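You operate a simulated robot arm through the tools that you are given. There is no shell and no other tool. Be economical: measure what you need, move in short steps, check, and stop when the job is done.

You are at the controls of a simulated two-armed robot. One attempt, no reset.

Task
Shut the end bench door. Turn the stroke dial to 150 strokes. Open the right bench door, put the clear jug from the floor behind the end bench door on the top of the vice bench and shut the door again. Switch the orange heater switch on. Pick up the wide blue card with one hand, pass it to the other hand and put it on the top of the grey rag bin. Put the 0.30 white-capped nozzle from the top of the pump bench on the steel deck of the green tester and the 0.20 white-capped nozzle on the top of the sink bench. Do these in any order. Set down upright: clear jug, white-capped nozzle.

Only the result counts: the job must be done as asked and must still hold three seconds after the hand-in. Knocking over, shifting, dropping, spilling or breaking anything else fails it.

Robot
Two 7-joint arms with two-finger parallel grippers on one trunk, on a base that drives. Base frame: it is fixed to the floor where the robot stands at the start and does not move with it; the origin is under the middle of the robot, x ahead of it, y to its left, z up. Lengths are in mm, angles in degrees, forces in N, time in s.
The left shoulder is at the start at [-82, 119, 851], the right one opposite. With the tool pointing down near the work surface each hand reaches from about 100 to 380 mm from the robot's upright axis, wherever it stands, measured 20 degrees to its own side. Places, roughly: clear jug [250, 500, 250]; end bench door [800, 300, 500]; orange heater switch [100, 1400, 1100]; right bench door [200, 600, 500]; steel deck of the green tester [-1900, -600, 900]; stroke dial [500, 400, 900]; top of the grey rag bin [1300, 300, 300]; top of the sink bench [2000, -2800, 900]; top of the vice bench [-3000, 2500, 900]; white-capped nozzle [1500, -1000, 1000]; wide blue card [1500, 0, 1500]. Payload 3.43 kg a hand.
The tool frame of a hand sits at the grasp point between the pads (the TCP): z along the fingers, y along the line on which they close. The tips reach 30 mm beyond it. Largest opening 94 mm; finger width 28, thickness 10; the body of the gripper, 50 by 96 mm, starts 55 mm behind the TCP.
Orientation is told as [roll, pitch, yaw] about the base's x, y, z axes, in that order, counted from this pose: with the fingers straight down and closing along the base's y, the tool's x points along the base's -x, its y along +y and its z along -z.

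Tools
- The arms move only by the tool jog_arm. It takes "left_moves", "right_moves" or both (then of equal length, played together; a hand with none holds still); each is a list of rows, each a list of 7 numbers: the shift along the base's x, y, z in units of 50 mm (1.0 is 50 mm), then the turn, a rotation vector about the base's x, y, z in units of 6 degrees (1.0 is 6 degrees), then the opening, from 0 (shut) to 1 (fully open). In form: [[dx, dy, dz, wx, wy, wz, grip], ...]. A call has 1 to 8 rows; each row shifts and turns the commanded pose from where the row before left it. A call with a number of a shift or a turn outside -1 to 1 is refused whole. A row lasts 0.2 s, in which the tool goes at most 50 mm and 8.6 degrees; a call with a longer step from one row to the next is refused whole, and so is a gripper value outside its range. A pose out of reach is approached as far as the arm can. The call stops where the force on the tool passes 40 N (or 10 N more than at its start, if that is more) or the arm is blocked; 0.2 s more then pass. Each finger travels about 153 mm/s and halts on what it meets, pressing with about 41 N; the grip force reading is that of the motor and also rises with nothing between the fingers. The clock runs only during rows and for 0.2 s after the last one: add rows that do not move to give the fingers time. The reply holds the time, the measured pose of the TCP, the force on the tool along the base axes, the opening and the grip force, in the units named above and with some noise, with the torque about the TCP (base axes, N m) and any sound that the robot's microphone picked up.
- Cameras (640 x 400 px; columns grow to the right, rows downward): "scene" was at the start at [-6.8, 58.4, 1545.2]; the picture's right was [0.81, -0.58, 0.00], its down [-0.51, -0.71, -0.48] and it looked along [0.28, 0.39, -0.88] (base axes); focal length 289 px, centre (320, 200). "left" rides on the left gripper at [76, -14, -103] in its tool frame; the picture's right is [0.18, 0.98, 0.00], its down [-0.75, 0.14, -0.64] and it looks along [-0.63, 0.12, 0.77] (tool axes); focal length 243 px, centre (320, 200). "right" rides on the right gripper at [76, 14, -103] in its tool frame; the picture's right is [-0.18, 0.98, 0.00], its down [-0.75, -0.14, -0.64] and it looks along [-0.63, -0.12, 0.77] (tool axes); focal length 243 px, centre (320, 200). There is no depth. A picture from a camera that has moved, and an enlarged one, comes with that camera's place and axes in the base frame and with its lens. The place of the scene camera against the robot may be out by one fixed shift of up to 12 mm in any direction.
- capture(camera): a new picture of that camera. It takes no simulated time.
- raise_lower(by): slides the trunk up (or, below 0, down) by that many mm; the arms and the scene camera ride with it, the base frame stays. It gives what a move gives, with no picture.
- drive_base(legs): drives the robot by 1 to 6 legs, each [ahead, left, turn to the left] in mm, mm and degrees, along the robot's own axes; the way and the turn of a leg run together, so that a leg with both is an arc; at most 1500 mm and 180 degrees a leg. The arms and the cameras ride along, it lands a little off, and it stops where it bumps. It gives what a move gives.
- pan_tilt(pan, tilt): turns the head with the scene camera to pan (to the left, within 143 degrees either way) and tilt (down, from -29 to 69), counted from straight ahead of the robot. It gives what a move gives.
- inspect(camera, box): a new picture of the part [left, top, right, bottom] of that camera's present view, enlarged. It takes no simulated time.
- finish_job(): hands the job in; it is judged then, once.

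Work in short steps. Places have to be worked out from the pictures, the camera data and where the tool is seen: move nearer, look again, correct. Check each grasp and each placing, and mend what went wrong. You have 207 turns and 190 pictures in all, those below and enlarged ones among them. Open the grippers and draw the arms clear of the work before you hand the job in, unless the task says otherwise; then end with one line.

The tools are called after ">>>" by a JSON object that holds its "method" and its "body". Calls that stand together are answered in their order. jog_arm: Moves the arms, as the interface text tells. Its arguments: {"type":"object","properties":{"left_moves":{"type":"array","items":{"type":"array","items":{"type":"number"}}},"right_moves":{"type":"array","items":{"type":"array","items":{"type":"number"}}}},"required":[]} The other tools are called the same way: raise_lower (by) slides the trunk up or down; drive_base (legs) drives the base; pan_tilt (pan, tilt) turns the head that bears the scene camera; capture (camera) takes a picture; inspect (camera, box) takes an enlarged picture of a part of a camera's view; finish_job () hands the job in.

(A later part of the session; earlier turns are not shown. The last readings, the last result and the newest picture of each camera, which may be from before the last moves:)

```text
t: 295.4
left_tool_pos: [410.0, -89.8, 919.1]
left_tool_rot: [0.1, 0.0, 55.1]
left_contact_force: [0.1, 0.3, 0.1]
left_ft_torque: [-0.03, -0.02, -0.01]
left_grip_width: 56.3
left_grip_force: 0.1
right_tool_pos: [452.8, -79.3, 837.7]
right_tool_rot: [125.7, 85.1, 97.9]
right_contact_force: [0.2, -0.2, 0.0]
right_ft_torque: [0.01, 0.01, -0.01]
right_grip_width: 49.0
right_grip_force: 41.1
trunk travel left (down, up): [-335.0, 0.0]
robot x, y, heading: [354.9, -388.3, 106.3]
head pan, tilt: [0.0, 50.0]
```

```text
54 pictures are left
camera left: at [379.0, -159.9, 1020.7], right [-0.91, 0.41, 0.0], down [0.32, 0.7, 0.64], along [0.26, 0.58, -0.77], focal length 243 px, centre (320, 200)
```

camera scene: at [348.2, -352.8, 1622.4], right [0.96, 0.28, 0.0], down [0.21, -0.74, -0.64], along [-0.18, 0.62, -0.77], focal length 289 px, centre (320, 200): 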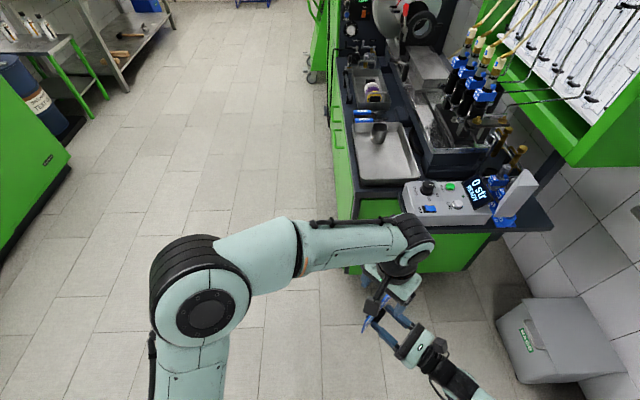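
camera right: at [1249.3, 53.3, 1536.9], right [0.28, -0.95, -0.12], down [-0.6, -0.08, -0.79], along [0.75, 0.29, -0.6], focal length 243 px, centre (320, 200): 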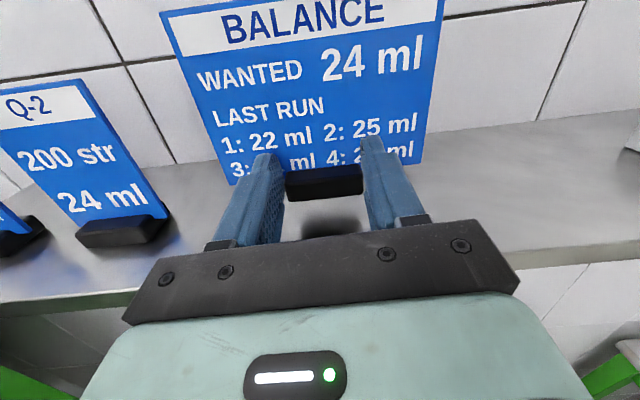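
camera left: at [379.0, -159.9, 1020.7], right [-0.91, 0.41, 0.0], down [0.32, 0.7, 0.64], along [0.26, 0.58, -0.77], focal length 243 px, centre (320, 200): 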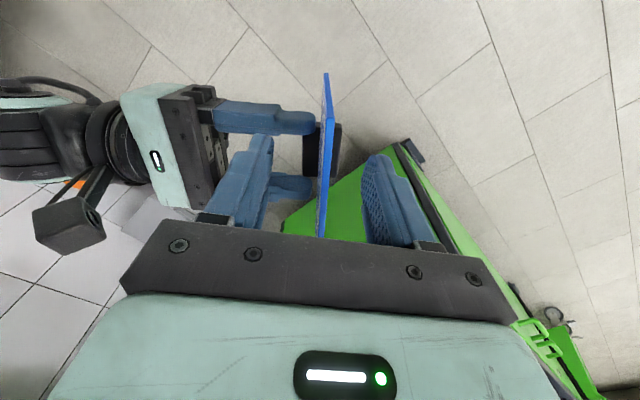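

The card is between the left fingers. I close the left hand.

>>> {"method": "jog_arm", "body": {"left_moves": [[0, 0, 0, 0, 0, 0, 0], [0, 0, 0, 0, 0, 0, 0], [0, 0, 0, 0, 0, 0, 0]]}}

>>> {"method": "capture", "body": {"camera": "left"}}

```text
t: 296.2
left_tool_pos: [408.9, -89.5, 918.8]
left_tool_rot: [0.1, 0.0, 55.3]
left_contact_force: [-8.6, 7.6, -0.7]
left_ft_torque: [0.33, -0.14, 0.91]
left_grip_width: 9.5
left_grip_force: 40.9
right_tool_pos: [452.5, -79.3, 838.3]
right_tool_rot: [126.3, 85.1, 98.4]
right_contact_force: [9.8, -8.1, 0.9]
right_ft_torque: [0.3, 0.9, -0.44]
right_grip_width: 49.0
right_grip_force: 40.9
trunk travel left (down, up): [-335.0, 0.0]
robot x, y, heading: [355.3, -388.2, 106.2]
head pan, tilt: [0.0, 50.0]
```

```text
53 pictures are left
camera left: at [378.1, -159.4, 1021.1], right [-0.91, 0.41, 0.0], down [0.32, 0.7, 0.64], along [0.26, 0.58, -0.77], focal length 243 px, centre (320, 200)
```

left: 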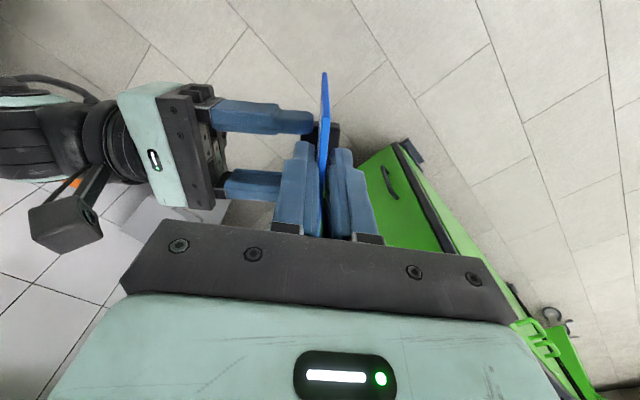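

The left hand holds the card. I open the right hand and withdraw it along its axis.

>>> {"method": "jog_arm", "body": {"right_moves": [[0, 0, 0, 0, 0, 0, 0.7], [0, 0, 0, 0, 0, 0, 0.8], [0, 0, 0, 0, 0, 0, 0.8], [0.85, -0.45, 0, 0, 0, 0, 0.8], [0.85, -0.45, 0, 0, 0, 0, 0.8], [0.85, -0.45, 0, 0, 0, 0, 0.8]]}}

>>> {"method": "capture", "body": {"camera": "left"}}

```text
t: 297.6
left_tool_pos: [409.6, -89.4, 919.7]
left_tool_rot: [0.0, 0.2, 55.1]
left_contact_force: [0.3, -0.1, -0.1]
left_ft_torque: [-0.03, 0.02, 0.0]
left_grip_width: 7.5
left_grip_force: 41.0
right_tool_pos: [583.9, -144.9, 838.8]
right_tool_rot: [126.1, 85.2, 98.2]
right_contact_force: [-0.4, 0.2, 0.2]
right_ft_torque: [0.01, 0.0, -0.03]
right_grip_width: 75.1
right_grip_force: 0.0
trunk travel left (down, up): [-335.0, 0.0]
robot x, y, heading: [358.6, -389.5, 105.9]
head pan, tilt: [0.0, 50.0]
```

```text
52 pictures are left
camera left: at [379.0, -160.7, 1021.1], right [-0.91, 0.41, 0.0], down [0.32, 0.7, 0.64], along [0.26, 0.58, -0.77], focal length 243 px, centre (320, 200)
```

left: 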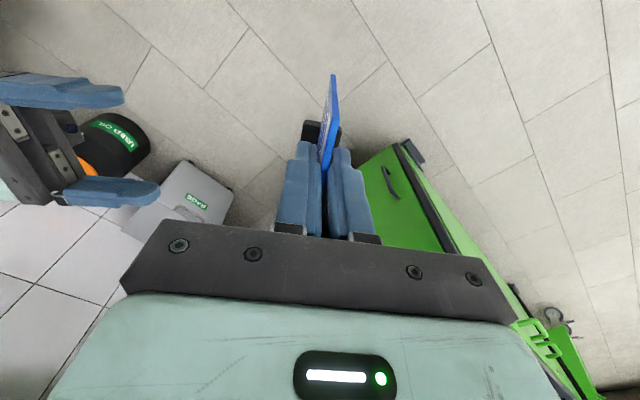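

Hand-over done. I turn toward the bin, move the left hand to its own side, lower the trunk, and approach to look at the bin top.

>>> {"method": "drive_base", "body": {"legs": [[0, 0, -90.5]]}}

>>> {"method": "jog_arm", "body": {"left_moves": [[0.08, 0.96, 0, 0, 0, 0, 0], [0.08, 0.96, 0, 0, 0, 0, 0], [0.08, 0.96, 0, 0, 0, 0, 0], [0.08, 0.96, 0, 0, 0, 0, 0], [0.08, 0.96, 0, 0, 0, 0, 0], [0.08, 0.96, 0, 0, 0, 0, 0]]}}

>>> {"method": "drive_base", "body": {"legs": [[480, 271, 0]]}}

>>> {"method": "raise_lower", "body": {"by": -330}}

>>> {"method": "pan_tilt", "body": {"pan": 15, "tilt": 45}}

>>> {"method": "capture", "body": {"camera": "scene"}}

>>> {"method": "capture", "body": {"camera": "left"}}

```text
t: 301.9
left_tool_pos: [658.9, -444.1, 918.9]
left_tool_rot: [0.0, 0.2, -35.3]
left_contact_force: [0.3, -0.2, -0.5]
left_ft_torque: [0.02, -0.01, 0.02]
left_grip_width: 7.3
left_grip_force: 40.7
right_tool_pos: [599.5, -617.0, 837.3]
right_tool_rot: [125.5, 85.1, 7.4]
right_contact_force: [0.4, 0.2, 0.4]
right_ft_torque: [0.01, 0.02, -0.01]
right_grip_width: 74.9
right_grip_force: 0.0
trunk travel left (down, up): [-335.0, 0.0]
robot x, y, heading: [356.1, -390.0, 15.7]
head pan, tilt: [0.0, 50.0]
```

```text
t: 303.3
left_tool_pos: [681.4, -153.6, 920.5]
left_tool_rot: [0.0, 0.2, -35.2]
left_contact_force: [-1.0, -0.1, -0.3]
left_ft_torque: [-0.01, 0.04, 0.02]
left_grip_width: 7.7
left_grip_force: 41.1
right_tool_pos: [599.9, -616.2, 837.6]
right_tool_rot: [125.0, 85.1, 6.9]
right_contact_force: [0.0, 0.0, 0.0]
right_ft_torque: [-0.04, 0.0, 0.01]
right_grip_width: 75.0
right_grip_force: 0.1
trunk travel left (down, up): [-335.0, 0.0]
robot x, y, heading: [359.3, -385.2, 15.8]
head pan, tilt: [0.0, 50.0]
```

```text
t: 306.4
left_tool_pos: [1069.2, 241.8, 921.1]
left_tool_rot: [0.0, 0.2, -35.2]
left_contact_force: [-0.9, -0.1, 0.3]
left_ft_torque: [-0.03, 0.04, 0.03]
left_grip_width: 7.4
left_grip_force: 41.6
right_tool_pos: [988.0, -221.2, 837.6]
right_tool_rot: [125.4, 85.2, 7.3]
right_contact_force: [-0.1, -0.5, 0.3]
right_ft_torque: [0.04, 0.02, -0.01]
right_grip_width: 75.4
right_grip_force: 0.2
trunk travel left (down, up): [-335.0, 0.0]
robot x, y, heading: [743.6, 11.7, 15.8]
head pan, tilt: [0.0, 50.0]
```

```text
t: 309.7
left_tool_pos: [1069.8, 241.9, 589.2]
left_tool_rot: [0.0, 0.2, -35.2]
left_contact_force: [-0.1, -0.2, -0.4]
left_ft_torque: [0.05, 0.03, -0.02]
left_grip_width: 7.6
left_grip_force: 41.0
right_tool_pos: [988.9, -221.2, 506.5]
right_tool_rot: [125.3, 85.2, 7.2]
right_contact_force: [-0.9, 0.3, 0.0]
right_ft_torque: [0.01, 0.0, 0.02]
right_grip_width: 75.2
right_grip_force: 0.1
trunk travel left (down, up): [-5.0, 330.0]
robot x, y, heading: [745.9, 3.8, 15.8]
head pan, tilt: [0.0, 50.0]
```

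```text
t: 310.5
left_tool_pos: [1071.6, 241.5, 589.6]
left_tool_rot: [-0.2, 0.3, -35.2]
left_contact_force: [-0.8, 0.0, -0.3]
left_ft_torque: [-0.01, 0.03, 0.0]
left_grip_width: 7.6
left_grip_force: 40.4
right_tool_pos: [989.5, -221.7, 507.5]
right_tool_rot: [125.6, 85.1, 7.4]
right_contact_force: [0.5, -0.3, 0.2]
right_ft_torque: [0.01, 0.0, -0.03]
right_grip_width: 75.2
right_grip_force: 0.1
trunk travel left (down, up): [-5.0, 330.0]
robot x, y, heading: [747.4, 6.9, 15.9]
head pan, tilt: [15.0, 45.0]
```

```text
51 pictures are left
camera scene: at [819.7, 54.8, 1292.2], right [0.51, -0.86, 0.0], down [-0.61, -0.36, -0.71], along [0.61, 0.36, -0.71], focal length 289 px, centre (320, 200)
```

scene: 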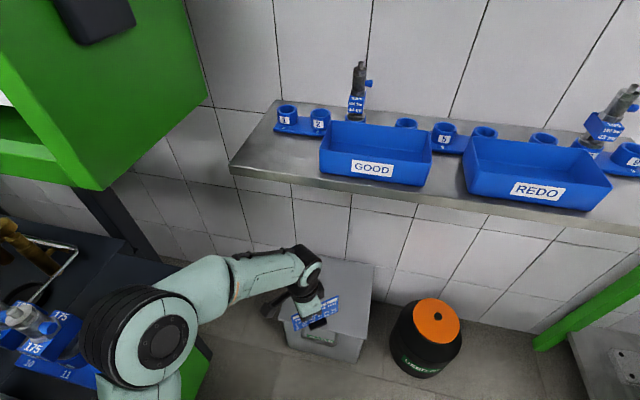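

```text
50 pictures are left
camera left: at [1000.6, 273.5, 692.0], right [0.42, 0.91, 0.0], down [0.7, -0.32, 0.64], along [0.58, -0.27, -0.77], focal length 243 px, centre (320, 200)
```

left: 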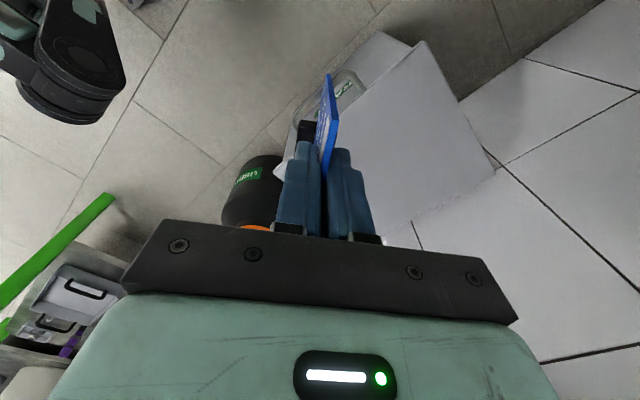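

The bin lid is flat: fwd 1176–1440, lat −215…+85. I drive 190 mm ahead so the card is over the lid's middle and check.

>>> {"method": "drive_base", "body": {"legs": [[185, 0, 0]]}}

>>> {"method": "jog_arm", "body": {"left_moves": [[0, 0, -1, 0, 0, 0, 0], [0, 0, -1, 0, 0, 0, 0], [0, 0, -0.6, 0, 0, 0, 0]]}}

>>> {"method": "capture", "body": {"camera": "left"}}

>>> {"method": "capture", "body": {"camera": "scene"}}

```text
t: 312.0
left_tool_pos: [1224.2, 283.3, 588.9]
left_tool_rot: [0.0, 0.1, -35.3]
left_contact_force: [0.0, 0.4, -1.0]
left_ft_torque: [0.02, -0.01, 0.01]
left_grip_width: 7.8
left_grip_force: 41.4
right_tool_pos: [1141.8, -177.4, 507.1]
right_tool_rot: [125.1, 85.1, 7.0]
right_contact_force: [-0.6, -0.6, -0.3]
right_ft_torque: [-0.03, 0.01, 0.01]
right_grip_width: 75.0
right_grip_force: 0.0
trunk travel left (down, up): [-5.0, 330.0]
robot x, y, heading: [899.2, 48.3, 15.7]
head pan, tilt: [15.0, 45.0]
stopped in leg 1: the robot was blocked; the commanded pose is now the measured one
```

```text
t: 312.8
left_tool_pos: [1223.1, 282.7, 459.2]
left_tool_rot: [0.0, 0.1, -35.3]
left_contact_force: [0.3, -1.0, -0.3]
left_ft_torque: [0.0, 0.02, 0.02]
left_grip_width: 7.6
left_grip_force: 40.4
right_tool_pos: [1141.6, -176.3, 507.0]
right_tool_rot: [125.3, 85.1, 7.1]
right_contact_force: [0.6, 0.4, 0.0]
right_ft_torque: [-0.02, 0.01, 0.0]
right_grip_width: 75.2
right_grip_force: 0.0
trunk travel left (down, up): [-5.0, 330.0]
robot x, y, heading: [902.0, 50.2, 16.1]
head pan, tilt: [15.0, 45.0]
```

```text
49 pictures are left
camera left: at [1153.4, 314.9, 561.0], right [0.42, 0.91, 0.0], down [0.7, -0.32, 0.64], along [0.58, -0.27, -0.77], focal length 243 px, centre (320, 200)
```

left: 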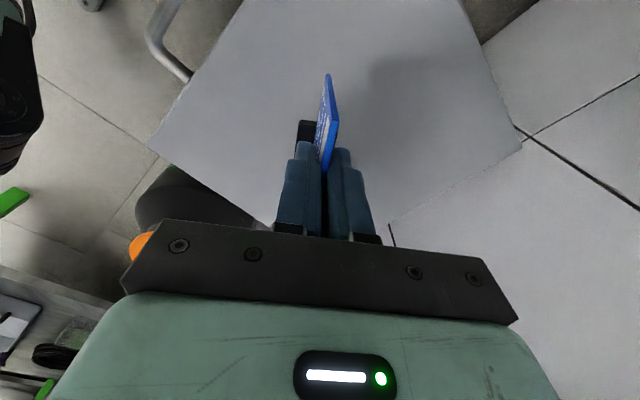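

```text
48 pictures are left
camera scene: at [973.2, 97.6, 1292.2], right [0.51, -0.86, 0.0], down [-0.61, -0.36, -0.71], along [0.61, 0.36, -0.71], focal length 289 px, centre (320, 200)
```

scene: 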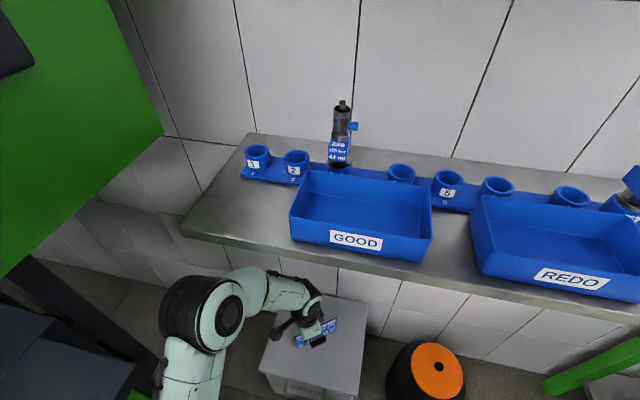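

The robot stopped on a light bump ~25 mm early, but the card is over the lid. I lower it in small steps.

>>> {"method": "jog_arm", "body": {"left_moves": [[0, 0, -0.4, 0, 0, 0, 0], [0, 0, -0.2, 0, 0, 0, 0], [0, 0, -0.1, 0, 0, 0, 0], [0, 0, -0.1, 0, 0, 0, 0]]}}

>>> {"method": "capture", "body": {"camera": "left"}}

```text
t: 313.8
left_tool_pos: [1224.9, 282.4, 422.8]
left_tool_rot: [0.4, -0.1, -35.4]
left_contact_force: [-0.2, -3.0, 37.1]
left_ft_torque: [-0.18, -0.18, -0.02]
left_grip_width: 7.7
left_grip_force: 40.9
right_tool_pos: [1141.1, -178.5, 507.8]
right_tool_rot: [125.9, 85.0, 7.8]
right_contact_force: [0.5, 0.4, -0.7]
right_ft_torque: [-0.02, 0.03, 0.0]
right_grip_width: 75.2
right_grip_force: 0.1
trunk travel left (down, up): [-5.0, 330.0]
robot x, y, heading: [900.8, 50.3, 15.8]
head pan, tilt: [15.0, 45.0]
```

```text
47 pictures are left
camera left: at [1155.3, 315.0, 523.6], right [0.42, 0.91, 0.0], down [0.69, -0.32, 0.65], along [0.59, -0.27, -0.76], focal length 243 px, centre (320, 200)
```

left: 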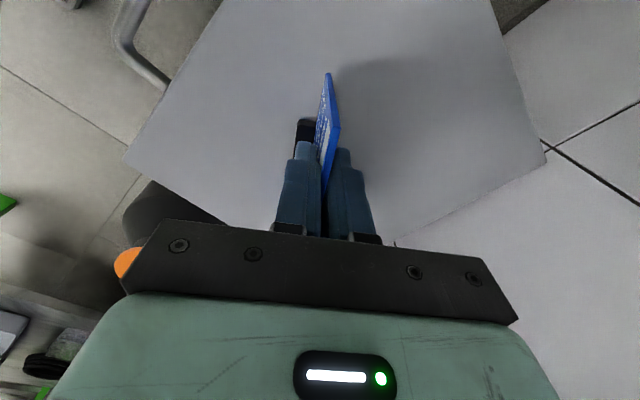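

The foot is on the lid (37 N). I ease up 4 mm, open, and lift away.

>>> {"method": "jog_arm", "body": {"left_moves": [[0, 0, 0.09, 0, 0, 0, 0], [0, 0, 0, 0, 0, 0, 0.3], [0, 0, 0, 0, 0, 0, 0.5], [0, 0, 0.4, 0, 0, 0, 0.5], [0, 0, 0.8, 0, 0, 0, 0.5], [0, 0, 1, 0, 0, 0, 0.5], [0, 0, 1, 0, 0, 0, 0.5]]}}

>>> {"method": "capture", "body": {"camera": "left"}}

```text
t: 315.4
left_tool_pos: [1224.1, 284.9, 582.1]
left_tool_rot: [-0.1, 0.2, -35.3]
left_contact_force: [0.5, -0.7, -0.2]
left_ft_torque: [0.02, 0.01, 0.0]
left_grip_width: 47.0
left_grip_force: 0.1
right_tool_pos: [1143.4, -177.4, 507.8]
right_tool_rot: [125.4, 85.1, 7.2]
right_contact_force: [0.0, -0.3, -0.2]
right_ft_torque: [-0.04, -0.01, -0.03]
right_grip_width: 75.5
right_grip_force: 0.1
trunk travel left (down, up): [-5.0, 330.0]
robot x, y, heading: [897.0, 53.4, 15.6]
head pan, tilt: [15.0, 45.0]
```

```text
46 pictures are left
camera left: at [1154.0, 316.5, 684.6], right [0.42, 0.91, 0.0], down [0.7, -0.32, 0.64], along [0.58, -0.27, -0.77], focal length 243 px, centre (320, 200)
```

left: 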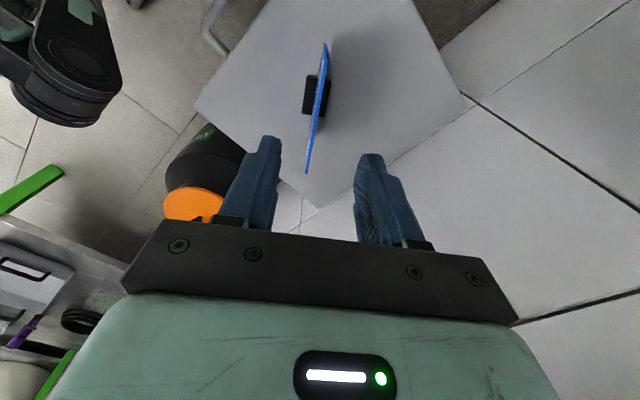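

The card stands on the bin. I back away, raise the trunk and drive to the pump bench for the nozzles.

>>> {"method": "drive_base", "body": {"legs": [[-430, 0, 0], [0, -1100, 0]]}}

>>> {"method": "raise_lower", "body": {"by": 325}}

>>> {"method": "pan_tilt", "body": {"pan": 0, "tilt": 40}}

>>> {"method": "capture", "body": {"camera": "scene"}}

```text
t: 317.1
left_tool_pos: [1016.5, 214.6, 567.0]
left_tool_rot: [-1.4, 1.6, -36.6]
left_contact_force: [-1.3, -0.2, -0.3]
left_ft_torque: [-0.02, 0.01, -0.03]
left_grip_width: 47.0
left_grip_force: 0.1
right_tool_pos: [936.8, -239.9, 507.2]
right_tool_rot: [126.6, 85.2, 8.3]
right_contact_force: [0.0, 0.4, -0.2]
right_ft_torque: [0.01, 0.03, 0.0]
right_grip_width: 75.2
right_grip_force: 0.1
trunk travel left (down, up): [-5.0, 330.0]
robot x, y, heading: [693.6, -10.8, 15.5]
head pan, tilt: [15.0, 45.0]
stopped in leg 1: the robot was blocked; the commanded pose is now the measured one
```

```text
t: 320.3
left_tool_pos: [1013.9, 217.8, 894.8]
left_tool_rot: [-1.1, 1.4, -36.2]
left_contact_force: [0.3, 0.9, 0.9]
left_ft_torque: [0.02, 0.02, 0.01]
left_grip_width: 47.0
left_grip_force: 0.0
right_tool_pos: [933.4, -238.5, 831.7]
right_tool_rot: [125.5, 85.0, 7.1]
right_contact_force: [-0.2, 0.0, 0.1]
right_ft_torque: [0.02, -0.03, -0.05]
right_grip_width: 75.3
right_grip_force: 0.0
trunk travel left (down, up): [-330.0, 5.0]
robot x, y, heading: [691.6, -8.1, 15.4]
head pan, tilt: [15.0, 45.0]
```

```text
t: 321.1
left_tool_pos: [1014.0, 217.7, 894.0]
left_tool_rot: [-1.2, 1.4, -36.3]
left_contact_force: [-0.3, -0.2, 0.6]
left_ft_torque: [-0.02, 0.01, 0.01]
left_grip_width: 46.9
left_grip_force: 0.1
right_tool_pos: [935.4, -238.5, 833.8]
right_tool_rot: [125.3, 85.1, 7.0]
right_contact_force: [-1.2, -0.7, -0.3]
right_ft_torque: [-0.03, -0.03, -0.01]
right_grip_width: 75.4
right_grip_force: 0.2
trunk travel left (down, up): [-330.0, 5.0]
robot x, y, heading: [690.1, -11.5, 15.5]
head pan, tilt: [0.0, 40.0]
```

```text
45 pictures are left
camera scene: at [730.7, 6.2, 1632.3], right [0.27, -0.96, 0.0], down [-0.62, -0.17, -0.77], along [0.74, 0.21, -0.64], focal length 289 px, centre (320, 200)
```

scene: 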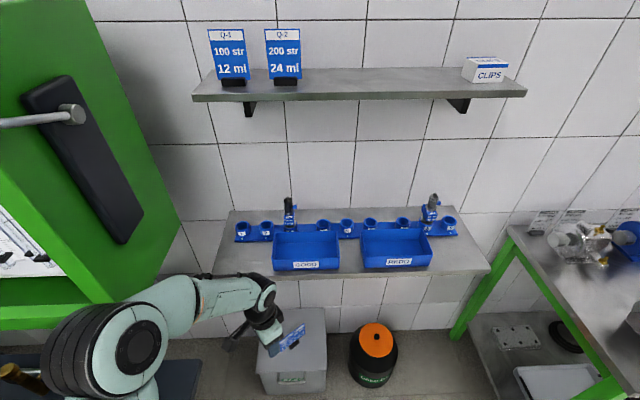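

Backing was blocked—probably the left elbow near the control unit. I move right away from the bench, then check the unit.

>>> {"method": "drive_base", "body": {"legs": [[15, -250, 0], [-150, -150, 0]]}}

>>> {"method": "pan_tilt", "body": {"pan": 75, "tilt": 45}}

>>> {"method": "capture", "body": {"camera": "scene"}}

```text
t: 325.4
left_tool_pos: [991.6, -201.7, 894.5]
left_tool_rot: [-1.2, 1.4, -36.5]
left_contact_force: [0.0, 0.0, -0.3]
left_ft_torque: [-0.02, -0.01, 0.02]
left_grip_width: 47.0
left_grip_force: 0.0
right_tool_pos: [910.4, -657.1, 833.1]
right_tool_rot: [125.6, 85.1, 7.1]
right_contact_force: [-0.2, -0.5, 0.7]
right_ft_torque: [0.02, 0.03, 0.02]
right_grip_width: 75.0
right_grip_force: 0.1
trunk travel left (down, up): [-330.0, 5.0]
robot x, y, heading: [667.3, -427.6, 15.6]
head pan, tilt: [0.0, 40.0]
```

```text
t: 326.9
left_tool_pos: [990.0, -201.2, 895.1]
left_tool_rot: [-1.2, 1.4, -36.5]
left_contact_force: [-0.3, 0.2, 0.5]
left_ft_torque: [-0.04, 0.02, 0.04]
left_grip_width: 47.1
left_grip_force: 0.0
right_tool_pos: [910.7, -658.0, 833.0]
right_tool_rot: [125.3, 85.1, 6.9]
right_contact_force: [0.6, 0.7, -0.6]
right_ft_torque: [-0.02, 0.03, 0.02]
right_grip_width: 75.2
right_grip_force: 0.0
trunk travel left (down, up): [-330.0, 5.0]
robot x, y, heading: [669.5, -427.6, 15.3]
head pan, tilt: [75.0, 45.0]
```

```text
44 pictures are left
camera scene: at [624.3, -354.1, 1625.1], right [1.0, 0.01, 0.0], down [0.0, -0.71, -0.71], along [0.0, 0.71, -0.71], focal length 289 px, centre (320, 200)
```

scene: 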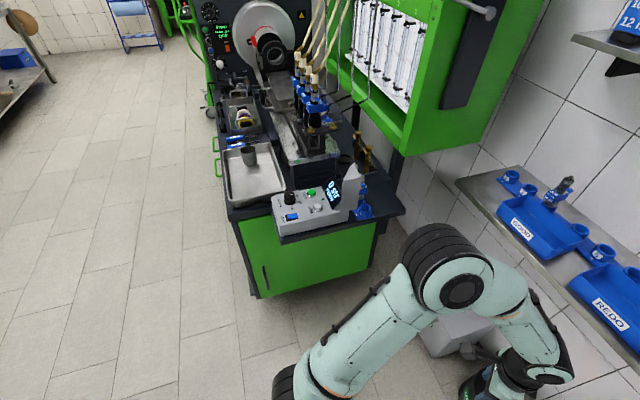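

>>> {"method": "inspect", "body": {"camera": "scene", "box": [255, 140, 415, 250]}}

>>> {"method": "drive_base", "body": {"legs": [[-170, -850, 0]]}}

>>> {"method": "pan_tilt", "body": {"pan": 0, "tilt": 35}}

>>> {"method": "capture", "body": {"camera": "scene"}}

```text
3.64 times, centred on (335, 195) of scene
camera zoom: at [624.3, -354.1, 1625.1], right [1.0, 0.01, 0.0], down [0.0, -0.71, -0.71], along [0.0, 0.71, -0.71], focal length 1050 px, centre (266, 218)
```

zoom: 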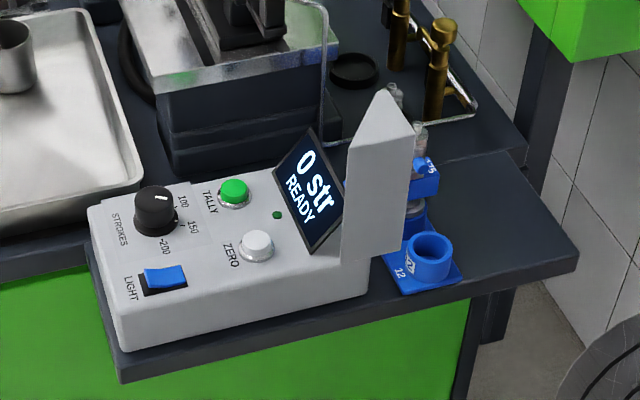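

```text
t: 334.6
left_tool_pos: [1047.7, -1053.0, 894.6]
left_tool_rot: [-1.2, 1.4, -36.6]
left_contact_force: [-0.2, 0.8, -0.2]
left_ft_torque: [-0.01, -0.01, -0.04]
left_grip_width: 46.6
left_grip_force: 0.1
right_tool_pos: [966.0, -1507.2, 833.0]
right_tool_rot: [125.4, 85.1, 6.9]
right_contact_force: [0.2, 0.0, -0.1]
right_ft_torque: [0.0, 0.0, 0.0]
right_grip_width: 75.0
right_grip_force: 0.1
trunk travel left (down, up): [-330.0, 5.0]
robot x, y, heading: [725.5, -1279.5, 15.1]
head pan, tilt: [75.0, 45.0]
```

```text
t: 336.1
left_tool_pos: [1048.6, -1052.8, 894.0]
left_tool_rot: [-1.2, 1.4, -36.6]
left_contact_force: [0.1, 0.7, 0.3]
left_ft_torque: [-0.01, 0.02, 0.01]
left_grip_width: 47.2
left_grip_force: 0.0
right_tool_pos: [966.2, -1506.8, 832.0]
right_tool_rot: [125.3, 85.1, 6.7]
right_contact_force: [0.2, -1.2, -0.5]
right_ft_torque: [-0.01, -0.02, -0.02]
right_grip_width: 75.0
right_grip_force: 0.0
trunk travel left (down, up): [-330.0, 5.0]
robot x, y, heading: [723.8, -1277.9, 15.1]
head pan, tilt: [0.0, 35.0]
```

```text
42 pictures are left
camera scene: at [766.1, -1261.7, 1639.9], right [0.26, -0.96, 0.0], down [-0.55, -0.15, -0.82], along [0.79, 0.22, -0.57], focal length 289 px, centre (320, 200)
```

scene: 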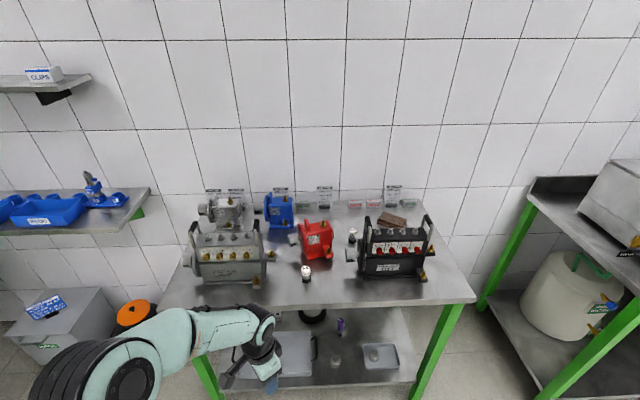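

The control unit is intact. Now I zoom on the pump bench nozzles.

>>> {"method": "inspect", "body": {"camera": "scene", "box": [270, 210, 390, 290]}}

```text
5.00 times, centred on (330, 250) of scene
camera zoom: at [766.1, -1261.7, 1639.9], right [0.26, -0.96, 0.0], down [-0.55, -0.15, -0.82], along [0.79, 0.22, -0.57], focal length 1443 px, centre (270, -50)
```

zoom: 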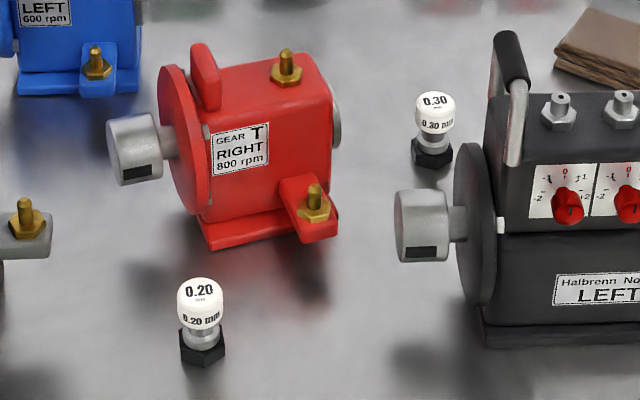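

0.20 is in front, 0.30 behind between the red and black pumps. To reach 0.30 I'll stand sideways with the right shoulder toward the bench; now I reorient the right hand to point down (slightly outward), camera forward.

>>> {"method": "jog_arm", "body": {"right_moves": [[-0.1, -0.1, 0.3, -0.96, 0.53, 0, 0.75], [-0.1, -0.1, 0.3, -0.96, 0.53, 0, 0.75], [-0.1, -0.1, 0.3, -0.96, 0.53, 0, 0.75], [-0.1, -0.1, 0.3, -0.96, 0.53, 0, 0.75], [-0.2, -0.2, 0.3, -0.96, 0.53, 0, 0.75], [-0.2, -0.2, 0.3, -0.96, 0.53, 0, 0.75], [-0.2, -0.2, 0.3, -0.96, 0.53, 0, 0.75], [-0.2, -0.2, 0.3, -0.96, 0.53, 0, 0.75]]}}

>>> {"method": "jog_arm", "body": {"right_moves": [[-0.2, -0.2, 0.3, -0.96, 0.53, 0, 0.75], [-0.2, -0.2, 0.3, -0.96, 0.53, 0, 0.75], [-0.2, -0.2, 0.3, -0.96, 0.53, 0, 0.75], [-0.2, -0.2, 0.3, -0.96, 0.53, 0, 0.75], [-0.2, -0.2, 0.3, -0.96, 0.53, 0, 0.75], [-0.2, -0.2, 0.3, -0.96, 0.53, 0, 0.75], [-0.3, -0.3, 0.3, 0, 0, -1, 0.75], [-0.3, -0.3, 0.3, 0, 0, -1, 0.75]]}}

>>> {"method": "jog_arm", "body": {"right_moves": [[-0.3, -0.3, 0.3, 0, 0, -1, 0.75], [-0.3, -0.3, 0.3, 0, 0, -1, 0.75], [-0.3, -0.3, 0.2, 0, 0, -1, 0.75], [-0.3, -0.3, 0.2, 0, 0, -1, 0.75], [-0.3, -0.3, 0.2, 0, 0, -1, 0.75], [-0.2, -0.2, 0.1, 0, 0, -0.7, 0.75], [0, 0, 0, -0.965, -0.26, 0, 0.75], [0, 0, 0, -0.965, -0.26, 0, 0.75]]}}

```text
t: 337.9
left_tool_pos: [1047.9, -1051.6, 894.9]
left_tool_rot: [-1.2, 1.4, -36.7]
left_contact_force: [0.4, 0.4, -0.3]
left_ft_torque: [-0.02, -0.01, 0.01]
left_grip_width: 47.0
left_grip_force: 0.0
right_tool_pos: [904.0, -1568.0, 952.8]
right_tool_rot: [2.9, 40.2, -113.7]
right_contact_force: [0.2, 0.8, 0.5]
right_ft_torque: [-0.03, 0.0, 0.01]
right_grip_width: 70.7
right_grip_force: 0.0
trunk travel left (down, up): [-330.0, 5.0]
robot x, y, heading: [722.5, -1280.0, 15.0]
head pan, tilt: [0.0, 35.0]
```

```text
t: 339.7
left_tool_pos: [1048.3, -1052.8, 894.9]
left_tool_rot: [-1.4, 1.4, -36.6]
left_contact_force: [-0.5, 0.1, -0.1]
left_ft_torque: [-0.03, 0.03, -0.01]
left_grip_width: 47.2
left_grip_force: 0.1
right_tool_pos: [817.2, -1657.8, 1072.2]
right_tool_rot: [-0.3, 0.7, -127.0]
right_contact_force: [-0.8, 0.8, 0.5]
right_ft_torque: [0.0, 0.0, -0.02]
right_grip_width: 70.8
right_grip_force: 0.0
trunk travel left (down, up): [-330.0, 5.0]
robot x, y, heading: [727.8, -1278.0, 15.2]
head pan, tilt: [0.0, 35.0]
```

```text
t: 341.5
left_tool_pos: [1048.2, -1052.8, 893.6]
left_tool_rot: [-1.1, 1.4, -36.7]
left_contact_force: [0.1, 0.0, -0.1]
left_ft_torque: [0.01, -0.02, -0.03]
left_grip_width: 47.3
left_grip_force: 0.0
right_tool_pos: [731.8, -1742.2, 1138.4]
right_tool_rot: [11.6, 0.0, -161.1]
right_contact_force: [-0.1, 0.5, -0.2]
right_ft_torque: [-0.02, -0.01, 0.0]
right_grip_width: 70.5
right_grip_force: 0.1
trunk travel left (down, up): [-330.0, 5.0]
robot x, y, heading: [726.9, -1283.4, 15.4]
head pan, tilt: [0.0, 35.0]
```

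>>> {"method": "jog_arm", "body": {"right_moves": [[0, 0, 0, -0.965, -0.26, 0, 0.75], [0, 0, 0, -0.965, -0.26, 0, 0.75]]}}

>>> {"method": "drive_base", "body": {"legs": [[0, 0, 90], [0, -150, 0]]}}

>>> {"method": "capture", "body": {"camera": "right"}}

>>> {"method": "pan_tilt", "body": {"pan": -90, "tilt": 50}}

>>> {"method": "capture", "body": {"camera": "scene"}}

```text
t: 342.1
left_tool_pos: [1048.7, -1052.9, 894.2]
left_tool_rot: [-1.3, 1.5, -36.6]
left_contact_force: [0.5, -0.3, 0.0]
left_ft_torque: [-0.03, -0.01, -0.02]
left_grip_width: 47.0
left_grip_force: 0.1
right_tool_pos: [731.4, -1743.5, 1137.9]
right_tool_rot: [23.8, -0.9, -161.1]
right_contact_force: [0.5, 0.2, -0.6]
right_ft_torque: [-0.01, -0.04, -0.02]
right_grip_width: 70.7
right_grip_force: 0.1
trunk travel left (down, up): [-330.0, 5.0]
robot x, y, heading: [726.9, -1283.2, 15.1]
head pan, tilt: [0.0, 35.0]
```

```text
t: 347.9
left_tool_pos: [638.8, -916.9, 894.5]
left_tool_rot: [-1.2, 1.4, 54.1]
left_contact_force: [0.0, 0.1, 0.6]
left_ft_torque: [0.03, -0.04, 0.03]
left_grip_width: 47.0
left_grip_force: 0.1
right_tool_pos: [1333.4, -1225.7, 1137.9]
right_tool_rot: [23.5, -0.9, -70.4]
right_contact_force: [-0.3, 0.3, -0.1]
right_ft_torque: [-0.02, 0.0, 0.0]
right_grip_width: 70.4
right_grip_force: 0.1
trunk travel left (down, up): [-330.0, 5.0]
robot x, y, heading: [868.3, -1237.3, 106.0]
head pan, tilt: [0.0, 35.0]
```

```text
40 pictures are left
camera right: at [1282.5, -1160.9, 1237.3], right [0.91, 0.14, 0.4], down [-0.11, -0.83, 0.54], along [0.4, -0.54, -0.74], focal length 243 px, centre (320, 200)
```

right: 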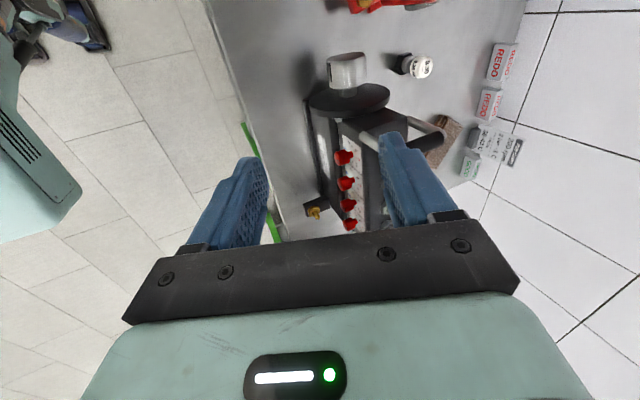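

```text
t: 349.5
left_tool_pos: [638.5, -917.6, 895.0]
left_tool_rot: [-1.1, 1.5, 54.2]
left_contact_force: [0.6, -0.6, -0.3]
left_ft_torque: [0.02, 0.0, 0.0]
left_grip_width: 46.7
left_grip_force: 0.1
right_tool_pos: [1334.3, -1224.4, 1137.2]
right_tool_rot: [23.6, -0.8, -70.4]
right_contact_force: [0.1, -0.3, 0.0]
right_ft_torque: [0.01, -0.03, -0.01]
right_grip_width: 70.7
right_grip_force: 0.0
trunk travel left (down, up): [-330.0, 5.0]
robot x, y, heading: [870.9, -1234.2, 106.0]
head pan, tilt: [-90.0, 50.0]
```

```text
39 pictures are left
camera scene: at [955.5, -1253.4, 1618.1], right [0.28, -0.96, 0.0], down [-0.74, -0.21, -0.64], along [0.62, 0.18, -0.77], focal length 289 px, centre (320, 200)
```

scene: 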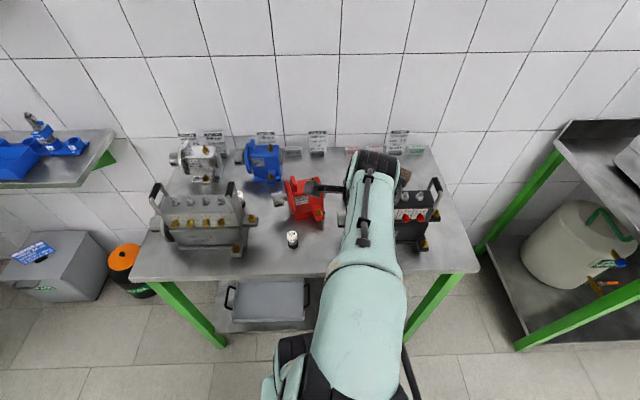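

Nozzle 0.30's cap is at about (1537,-1167,968). I drive 110 mm closer and extend the arm over it at height.

>>> {"method": "drive_base", "body": {"legs": [[0, -110, 0]]}}

>>> {"method": "jog_arm", "body": {"right_moves": [[0.65, 0.18, 0, 0, 0, 0, 0.75], [0.65, 0.18, 0, 0, 0, 0, 0.75], [0.65, 0.18, 0, 0, 0, 0, 0.75]]}}

>>> {"method": "capture", "body": {"camera": "right"}}

```text
t: 351.1
left_tool_pos: [744.2, -887.4, 894.0]
left_tool_rot: [-1.2, 1.3, 54.3]
left_contact_force: [-0.8, -0.1, 0.6]
left_ft_torque: [-0.03, 0.03, -0.01]
left_grip_width: 47.0
left_grip_force: 0.1
right_tool_pos: [1437.2, -1193.9, 1137.6]
right_tool_rot: [23.6, -0.8, -70.2]
right_contact_force: [-0.1, 0.4, 0.5]
right_ft_torque: [-0.01, 0.03, -0.01]
right_grip_width: 70.4
right_grip_force: 0.0
trunk travel left (down, up): [-330.0, 5.0]
robot x, y, heading: [974.8, -1207.8, 106.1]
head pan, tilt: [-90.0, 50.0]
```

```text
t: 351.9
left_tool_pos: [743.9, -887.1, 894.6]
left_tool_rot: [-1.2, 1.5, 54.3]
left_contact_force: [0.2, 0.1, -0.2]
left_ft_torque: [-0.03, 0.01, 0.03]
left_grip_width: 46.9
left_grip_force: 0.0
right_tool_pos: [1538.0, -1167.5, 1137.6]
right_tool_rot: [23.6, -0.9, -70.3]
right_contact_force: [0.8, 0.0, -0.2]
right_ft_torque: [0.03, 0.01, 0.01]
right_grip_width: 70.4
right_grip_force: 0.1
trunk travel left (down, up): [-330.0, 5.0]
robot x, y, heading: [974.7, -1205.1, 106.1]
head pan, tilt: [-90.0, 50.0]
```

```text
38 pictures are left
camera right: at [1485.9, -1103.9, 1237.3], right [0.91, 0.14, 0.4], down [-0.11, -0.83, 0.54], along [0.4, -0.54, -0.74], focal length 243 px, centre (320, 200)
```

right: 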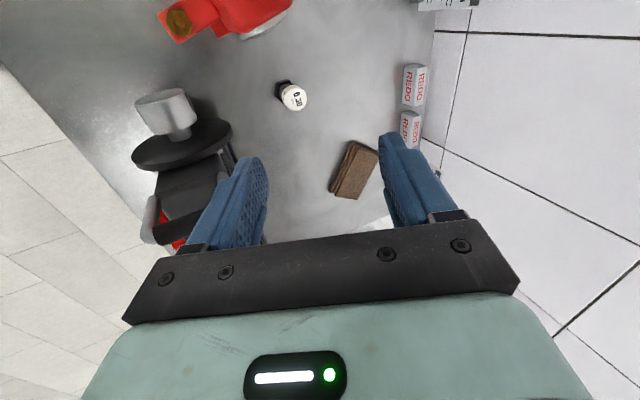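

Two hand views fix the cap at (1608,-1170,896). I move over it while descending, reducing the tilt, then check.

>>> {"method": "jog_arm", "body": {"right_moves": [[0.46, -0.02, -0.32, 0, 0, 0, 0.75], [0.46, -0.02, -0.32, 0, 0, 0, 0.75], [0.46, -0.02, -0.32, 0, 0, 0, 0.75], [0, 0, -0.6, -0.276, 0.961, 0, 0.75], [0, 0, -0.6, -0.276, 0.961, 0, 0.75], [0, 0, -0.6, -0.276, 0.961, 0, 0.75]]}}

>>> {"method": "capture", "body": {"camera": "right"}}

```text
t: 353.4
left_tool_pos: [744.3, -887.4, 894.8]
left_tool_rot: [-1.2, 1.4, 54.3]
left_contact_force: [-0.3, -0.4, 0.1]
left_ft_torque: [-0.02, 0.05, 0.01]
left_grip_width: 46.9
left_grip_force: 0.0
right_tool_pos: [1606.4, -1171.1, 998.4]
right_tool_rot: [5.7, 0.2, -70.1]
right_contact_force: [0.4, -0.3, 0.2]
right_ft_torque: [-0.01, -0.01, 0.01]
right_grip_width: 70.7
right_grip_force: 0.1
trunk travel left (down, up): [-330.0, 5.0]
robot x, y, heading: [973.6, -1205.8, 106.3]
head pan, tilt: [-90.0, 50.0]
```

```text
37 pictures are left
camera right: at [1585.8, -1097.1, 1104.2], right [0.98, 0.16, 0.1], down [0.07, -0.78, 0.62], along [0.17, -0.6, -0.78], focal length 243 px, centre (320, 200)
```

right: 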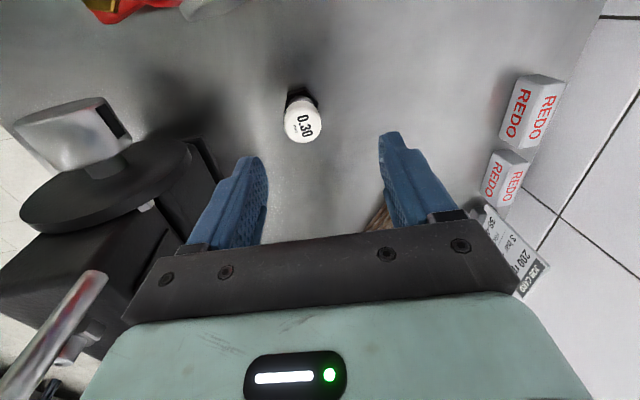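

The pump's rear is close to the front finger, so I rotate the hand -90° (closing along the bench) at this height and recheck.

>>> {"method": "jog_arm", "body": {"right_moves": [[-0.1, 0, 0, 0, 0, -1, 0.6], [0, 0, 0, 0, 0, -1, 0.6], [0, 0, 0, 0, 0, -1, 0.6], [0, 0, 0, 0, 0, -1, 0.6], [0, 0, 0, 0, 0, -1, 0.6], [0, 0, 0, 0, 0, -1, 0.6], [0, 0, 0, 0, 0, -1, 0.6], [0, 0, 0, 0, 0, -1, 0.6]]}}

>>> {"method": "jog_arm", "body": {"right_moves": [[0, 0, -0.1, 0, 0, -1, 0.6], [0, 0, -0.1, 0, 0, -1, 0.6], [0, 0, -0.1, 0, 0, -1, 0.6], [0, 0, -0.1, 0, 0, -1, 0.6], [0, 0, 0, 0, 0, -1, 0.6], [0, 0, 0, 0, 0, -1, 0.6], [0, 0, 0, 0, 0, -1, 0.6]]}}

>>> {"method": "capture", "body": {"camera": "right"}}

```text
t: 355.1
left_tool_pos: [744.4, -886.7, 894.6]
left_tool_rot: [-1.2, 1.4, 54.4]
left_contact_force: [0.4, -0.3, 0.2]
left_ft_torque: [0.02, -0.02, -0.01]
left_grip_width: 47.0
left_grip_force: 0.1
right_tool_pos: [1600.9, -1171.4, 1000.6]
right_tool_rot: [5.6, 0.3, -118.2]
right_contact_force: [0.7, 0.6, -0.5]
right_ft_torque: [-0.01, -0.02, -0.03]
right_grip_width: 56.3
right_grip_force: 0.0
trunk travel left (down, up): [-330.0, 5.0]
robot x, y, heading: [973.1, -1208.2, 106.2]
head pan, tilt: [-90.0, 50.0]
```

```text
t: 356.8
left_tool_pos: [746.0, -887.3, 894.7]
left_tool_rot: [-1.2, 1.4, 54.3]
left_contact_force: [0.4, 0.6, -0.1]
left_ft_torque: [0.02, 0.02, 0.03]
left_grip_width: 47.0
left_grip_force: 0.1
right_tool_pos: [1600.9, -1170.3, 979.3]
right_tool_rot: [5.7, 0.4, -160.3]
right_contact_force: [0.0, -0.1, 0.4]
right_ft_torque: [0.01, 0.0, 0.0]
right_grip_width: 56.4
right_grip_force: 0.0
trunk travel left (down, up): [-330.0, 5.0]
robot x, y, heading: [973.9, -1208.3, 106.0]
head pan, tilt: [-90.0, 50.0]
```

```text
36 pictures are left
camera right: at [1673.9, -1148.5, 1084.8], right [0.16, -0.98, 0.1], down [-0.78, -0.06, 0.62], along [-0.6, -0.17, -0.78], focal length 243 px, centre (320, 200)
```

right: 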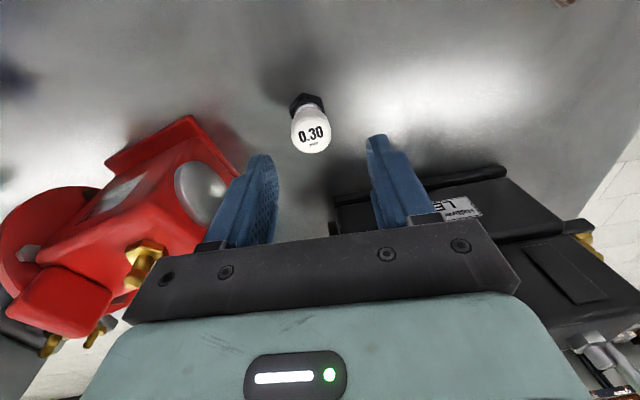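

Cap is centred within ~1 mm for a straight descent. I go down 82 mm and grip the cap.

>>> {"method": "jog_arm", "body": {"right_moves": [[0.02, -0.02, -0.6, 0, 0, 0, 0.6], [0, 0, -0.6, 0, 0, 0, 0.6], [0, 0, -0.42, 0, 0, 0, 0.6]]}}

>>> {"method": "capture", "body": {"camera": "right"}}

```text
t: 357.6
left_tool_pos: [743.9, -886.7, 895.2]
left_tool_rot: [-1.2, 1.4, 54.4]
left_contact_force: [-1.0, 0.4, 0.2]
left_ft_torque: [0.0, -0.01, 0.04]
left_grip_width: 47.1
left_grip_force: 0.0
right_tool_pos: [1601.3, -1169.9, 899.0]
right_tool_rot: [5.6, 0.2, -160.2]
right_contact_force: [-0.5, -0.8, 0.3]
right_ft_torque: [0.02, 0.0, 0.0]
right_grip_width: 56.7
right_grip_force: 0.0
trunk travel left (down, up): [-330.0, 5.0]
robot x, y, heading: [973.8, -1207.2, 106.1]
head pan, tilt: [-90.0, 50.0]
```

```text
35 pictures are left
camera right: at [1675.0, -1149.0, 1004.2], right [0.16, -0.98, 0.1], down [-0.78, -0.07, 0.62], along [-0.6, -0.17, -0.78], focal length 243 px, centre (320, 200)
```

right: 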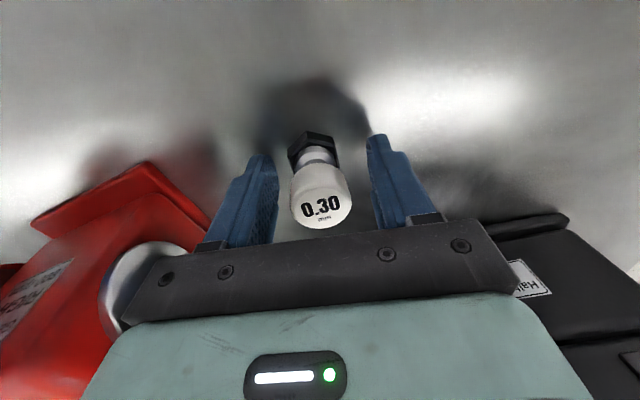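

The cap is between the fingers. I close and lift slightly.

>>> {"method": "jog_arm", "body": {"right_moves": [[0, 0, 0, 0, 0, 0, 0], [0, 0, 0, 0, 0, 0, 0], [0, 0, 0, 0, 0, 0, 0], [0, 0, 0.4, 0, 0, 0, 0], [0, 0, 0.6, 0, 0, 0, 0]]}}

>>> {"method": "capture", "body": {"camera": "right"}}

```text
t: 358.8
left_tool_pos: [742.7, -887.6, 892.8]
left_tool_rot: [-1.2, 1.5, 54.3]
left_contact_force: [-0.1, -0.1, -0.3]
left_ft_torque: [-0.01, -0.01, 0.0]
left_grip_width: 47.1
left_grip_force: 0.0
right_tool_pos: [1601.8, -1170.5, 950.5]
right_tool_rot: [5.6, 0.4, -160.1]
right_contact_force: [0.0, 0.3, -1.0]
right_ft_torque: [0.05, 0.02, -0.02]
right_grip_width: 32.8
right_grip_force: 40.5
trunk travel left (down, up): [-330.0, 5.0]
robot x, y, heading: [974.4, -1209.7, 106.2]
head pan, tilt: [-90.0, 50.0]
```

```text
34 pictures are left
camera right: at [1674.9, -1149.2, 1055.1], right [0.16, -0.98, 0.1], down [-0.78, -0.07, 0.62], along [-0.6, -0.17, -0.78], focal length 243 px, centre (320, 200)
```

right: 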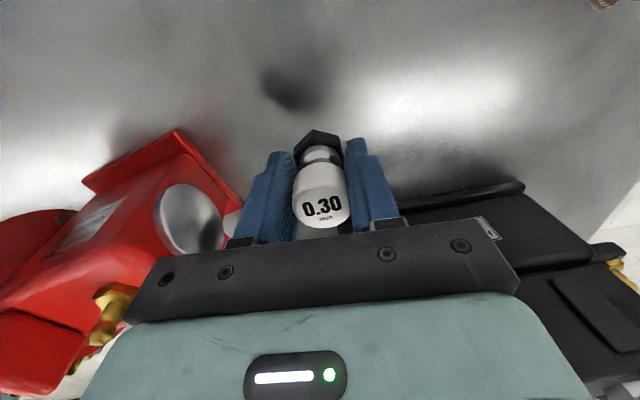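

0.30 is held. I raise and retract the right hand over the pumps, back the robot off, turn to face the bench, and ready the left hand for 0.20.

>>> {"method": "jog_arm", "body": {"right_moves": [[0, 0, 0.95, 0, 0, 0, 0], [-0.58, -0.16, 0.7, 0, 0, 0, 0], [-0.58, -0.16, 0.7, 0, 0, 0, 0], [-0.39, -0.11, 0.4, 0, 0, 0, 0], [-0.39, -0.11, 0.4, 0, 0, 0, 0]], "left_moves": [[0, 0, 0.5, 0, 0, 0, 0.6], [0, 0, 0.5, 0, 0, 0, 0.6], [0, 0, 0.5, 0, 0, 0, 0.6], [0, 0, 0.5, 0, 0, 0, 0.6], [0, 0, 0.5, 0, 0, 0, 0.6]]}}

>>> {"method": "drive_base", "body": {"legs": [[0, 350, 0], [0, 0, -90.5]]}}

>>> {"method": "pan_tilt", "body": {"pan": 0, "tilt": 40}}

>>> {"method": "capture", "body": {"camera": "scene"}}

```text
t: 359.9
left_tool_pos: [743.1, -887.9, 1018.5]
left_tool_rot: [-1.2, 1.4, 54.4]
left_contact_force: [-0.7, 1.1, 0.0]
left_ft_torque: [0.02, 0.02, 0.0]
left_grip_width: 56.4
left_grip_force: 0.1
right_tool_pos: [1503.5, -1200.2, 1107.3]
right_tool_rot: [5.6, 0.3, -160.1]
right_contact_force: [0.0, 0.1, -1.4]
right_ft_torque: [-0.03, 0.0, 0.01]
right_grip_width: 32.2
right_grip_force: 40.7
trunk travel left (down, up): [-330.0, 5.0]
robot x, y, heading: [974.1, -1209.2, 106.1]
head pan, tilt: [-90.0, 50.0]
```

```text
t: 361.1
left_tool_pos: [721.1, -893.4, 1018.7]
left_tool_rot: [-1.3, 1.4, 54.4]
left_contact_force: [-0.2, 0.4, -0.1]
left_ft_torque: [0.01, -0.01, -0.01]
left_grip_width: 56.3
left_grip_force: 0.1
right_tool_pos: [1486.1, -1204.1, 1110.1]
right_tool_rot: [6.2, 1.1, -159.8]
right_contact_force: [3.3, 3.6, -0.2]
right_ft_torque: [0.18, -0.11, 0.08]
right_grip_width: 32.3
right_grip_force: 41.7
trunk travel left (down, up): [-330.0, 5.0]
robot x, y, heading: [952.5, -1211.3, 105.9]
head pan, tilt: [-90.0, 50.0]
stopped in leg 1: the force on the tool passed its limit at 46 N (the readings are from after the stop); the commanded pose is now the measured one
```

```text
t: 362.7
left_tool_pos: [723.4, -892.7, 1019.1]
left_tool_rot: [-1.2, 1.4, 54.3]
left_contact_force: [-0.4, 0.1, -0.6]
left_ft_torque: [-0.01, -0.02, 0.03]
left_grip_width: 56.3
left_grip_force: 0.0
right_tool_pos: [1486.6, -1202.5, 1110.6]
right_tool_rot: [6.1, 0.9, -159.8]
right_contact_force: [0.5, 6.3, -0.9]
right_ft_torque: [0.21, -0.04, 0.01]
right_grip_width: 32.3
right_grip_force: 41.5
trunk travel left (down, up): [-330.0, 5.0]
robot x, y, heading: [954.3, -1215.9, 106.2]
head pan, tilt: [0.0, 40.0]
```

```text
33 pictures are left
camera scene: at [942.6, -1167.6, 1632.3], right [0.96, 0.28, 0.0], down [0.18, -0.62, -0.77], along [-0.21, 0.74, -0.64], focal length 289 px, centre (320, 200)
```

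scene: 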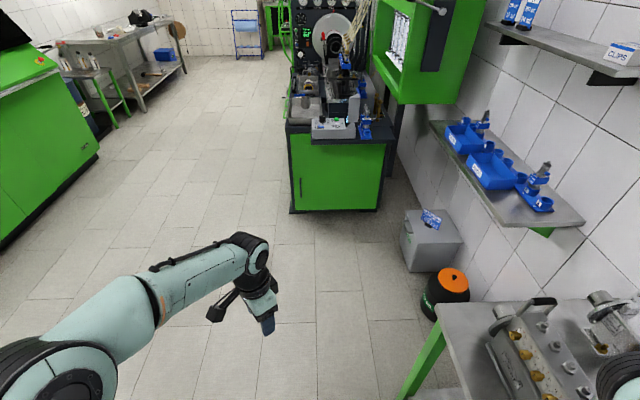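

The right hand touched something while retreating. I look before moving.

>>> {"method": "capture", "body": {"camera": "right"}}

>>> {"method": "pan_tilt", "body": {"pan": -90, "tilt": 45}}

>>> {"method": "inspect", "body": {"camera": "scene", "box": [240, 100, 480, 300]}}

```text
32 pictures are left
camera right: at [1559.1, -1179.4, 1215.4], right [0.16, -0.98, 0.1], down [-0.79, -0.07, 0.61], along [-0.59, -0.18, -0.78], focal length 243 px, centre (320, 200)
```

right: 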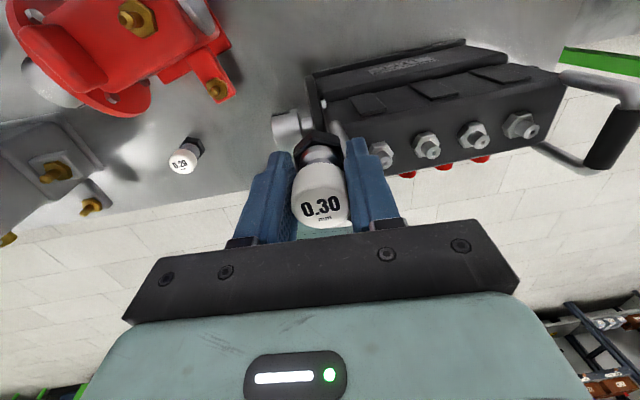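

```text
t: 364.4
left_tool_pos: [723.3, -893.0, 1018.2]
left_tool_rot: [-1.2, 1.3, 54.3]
left_contact_force: [-0.3, 0.1, 0.1]
left_ft_torque: [0.02, 0.02, -0.02]
left_grip_width: 56.5
left_grip_force: 0.0
right_tool_pos: [1487.3, -1202.7, 1109.1]
right_tool_rot: [6.1, 0.9, -159.8]
right_contact_force: [-0.2, 6.5, -1.0]
right_ft_torque: [0.24, 0.01, 0.03]
right_grip_width: 32.3
right_grip_force: 40.9
trunk travel left (down, up): [-330.0, 5.0]
robot x, y, heading: [957.4, -1213.4, 106.0]
head pan, tilt: [-90.0, 45.0]
```

```text
2.00 times, centred on (360, 200) of scene
camera zoom: at [1044.1, -1226.5, 1625.1], right [0.28, -0.96, 0.0], down [-0.68, -0.2, -0.71], along [0.68, 0.2, -0.71], focal length 577 px, centre (240, 200)
```

zoom: 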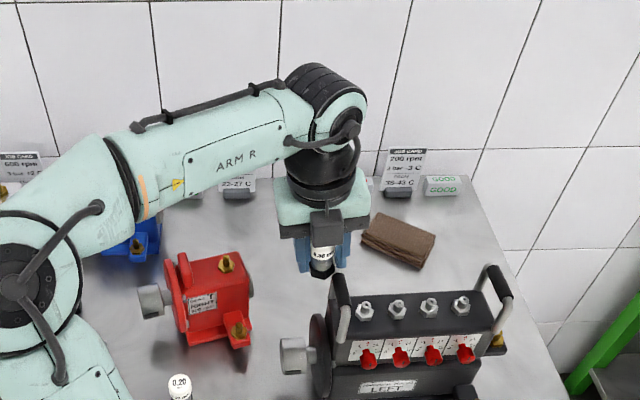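

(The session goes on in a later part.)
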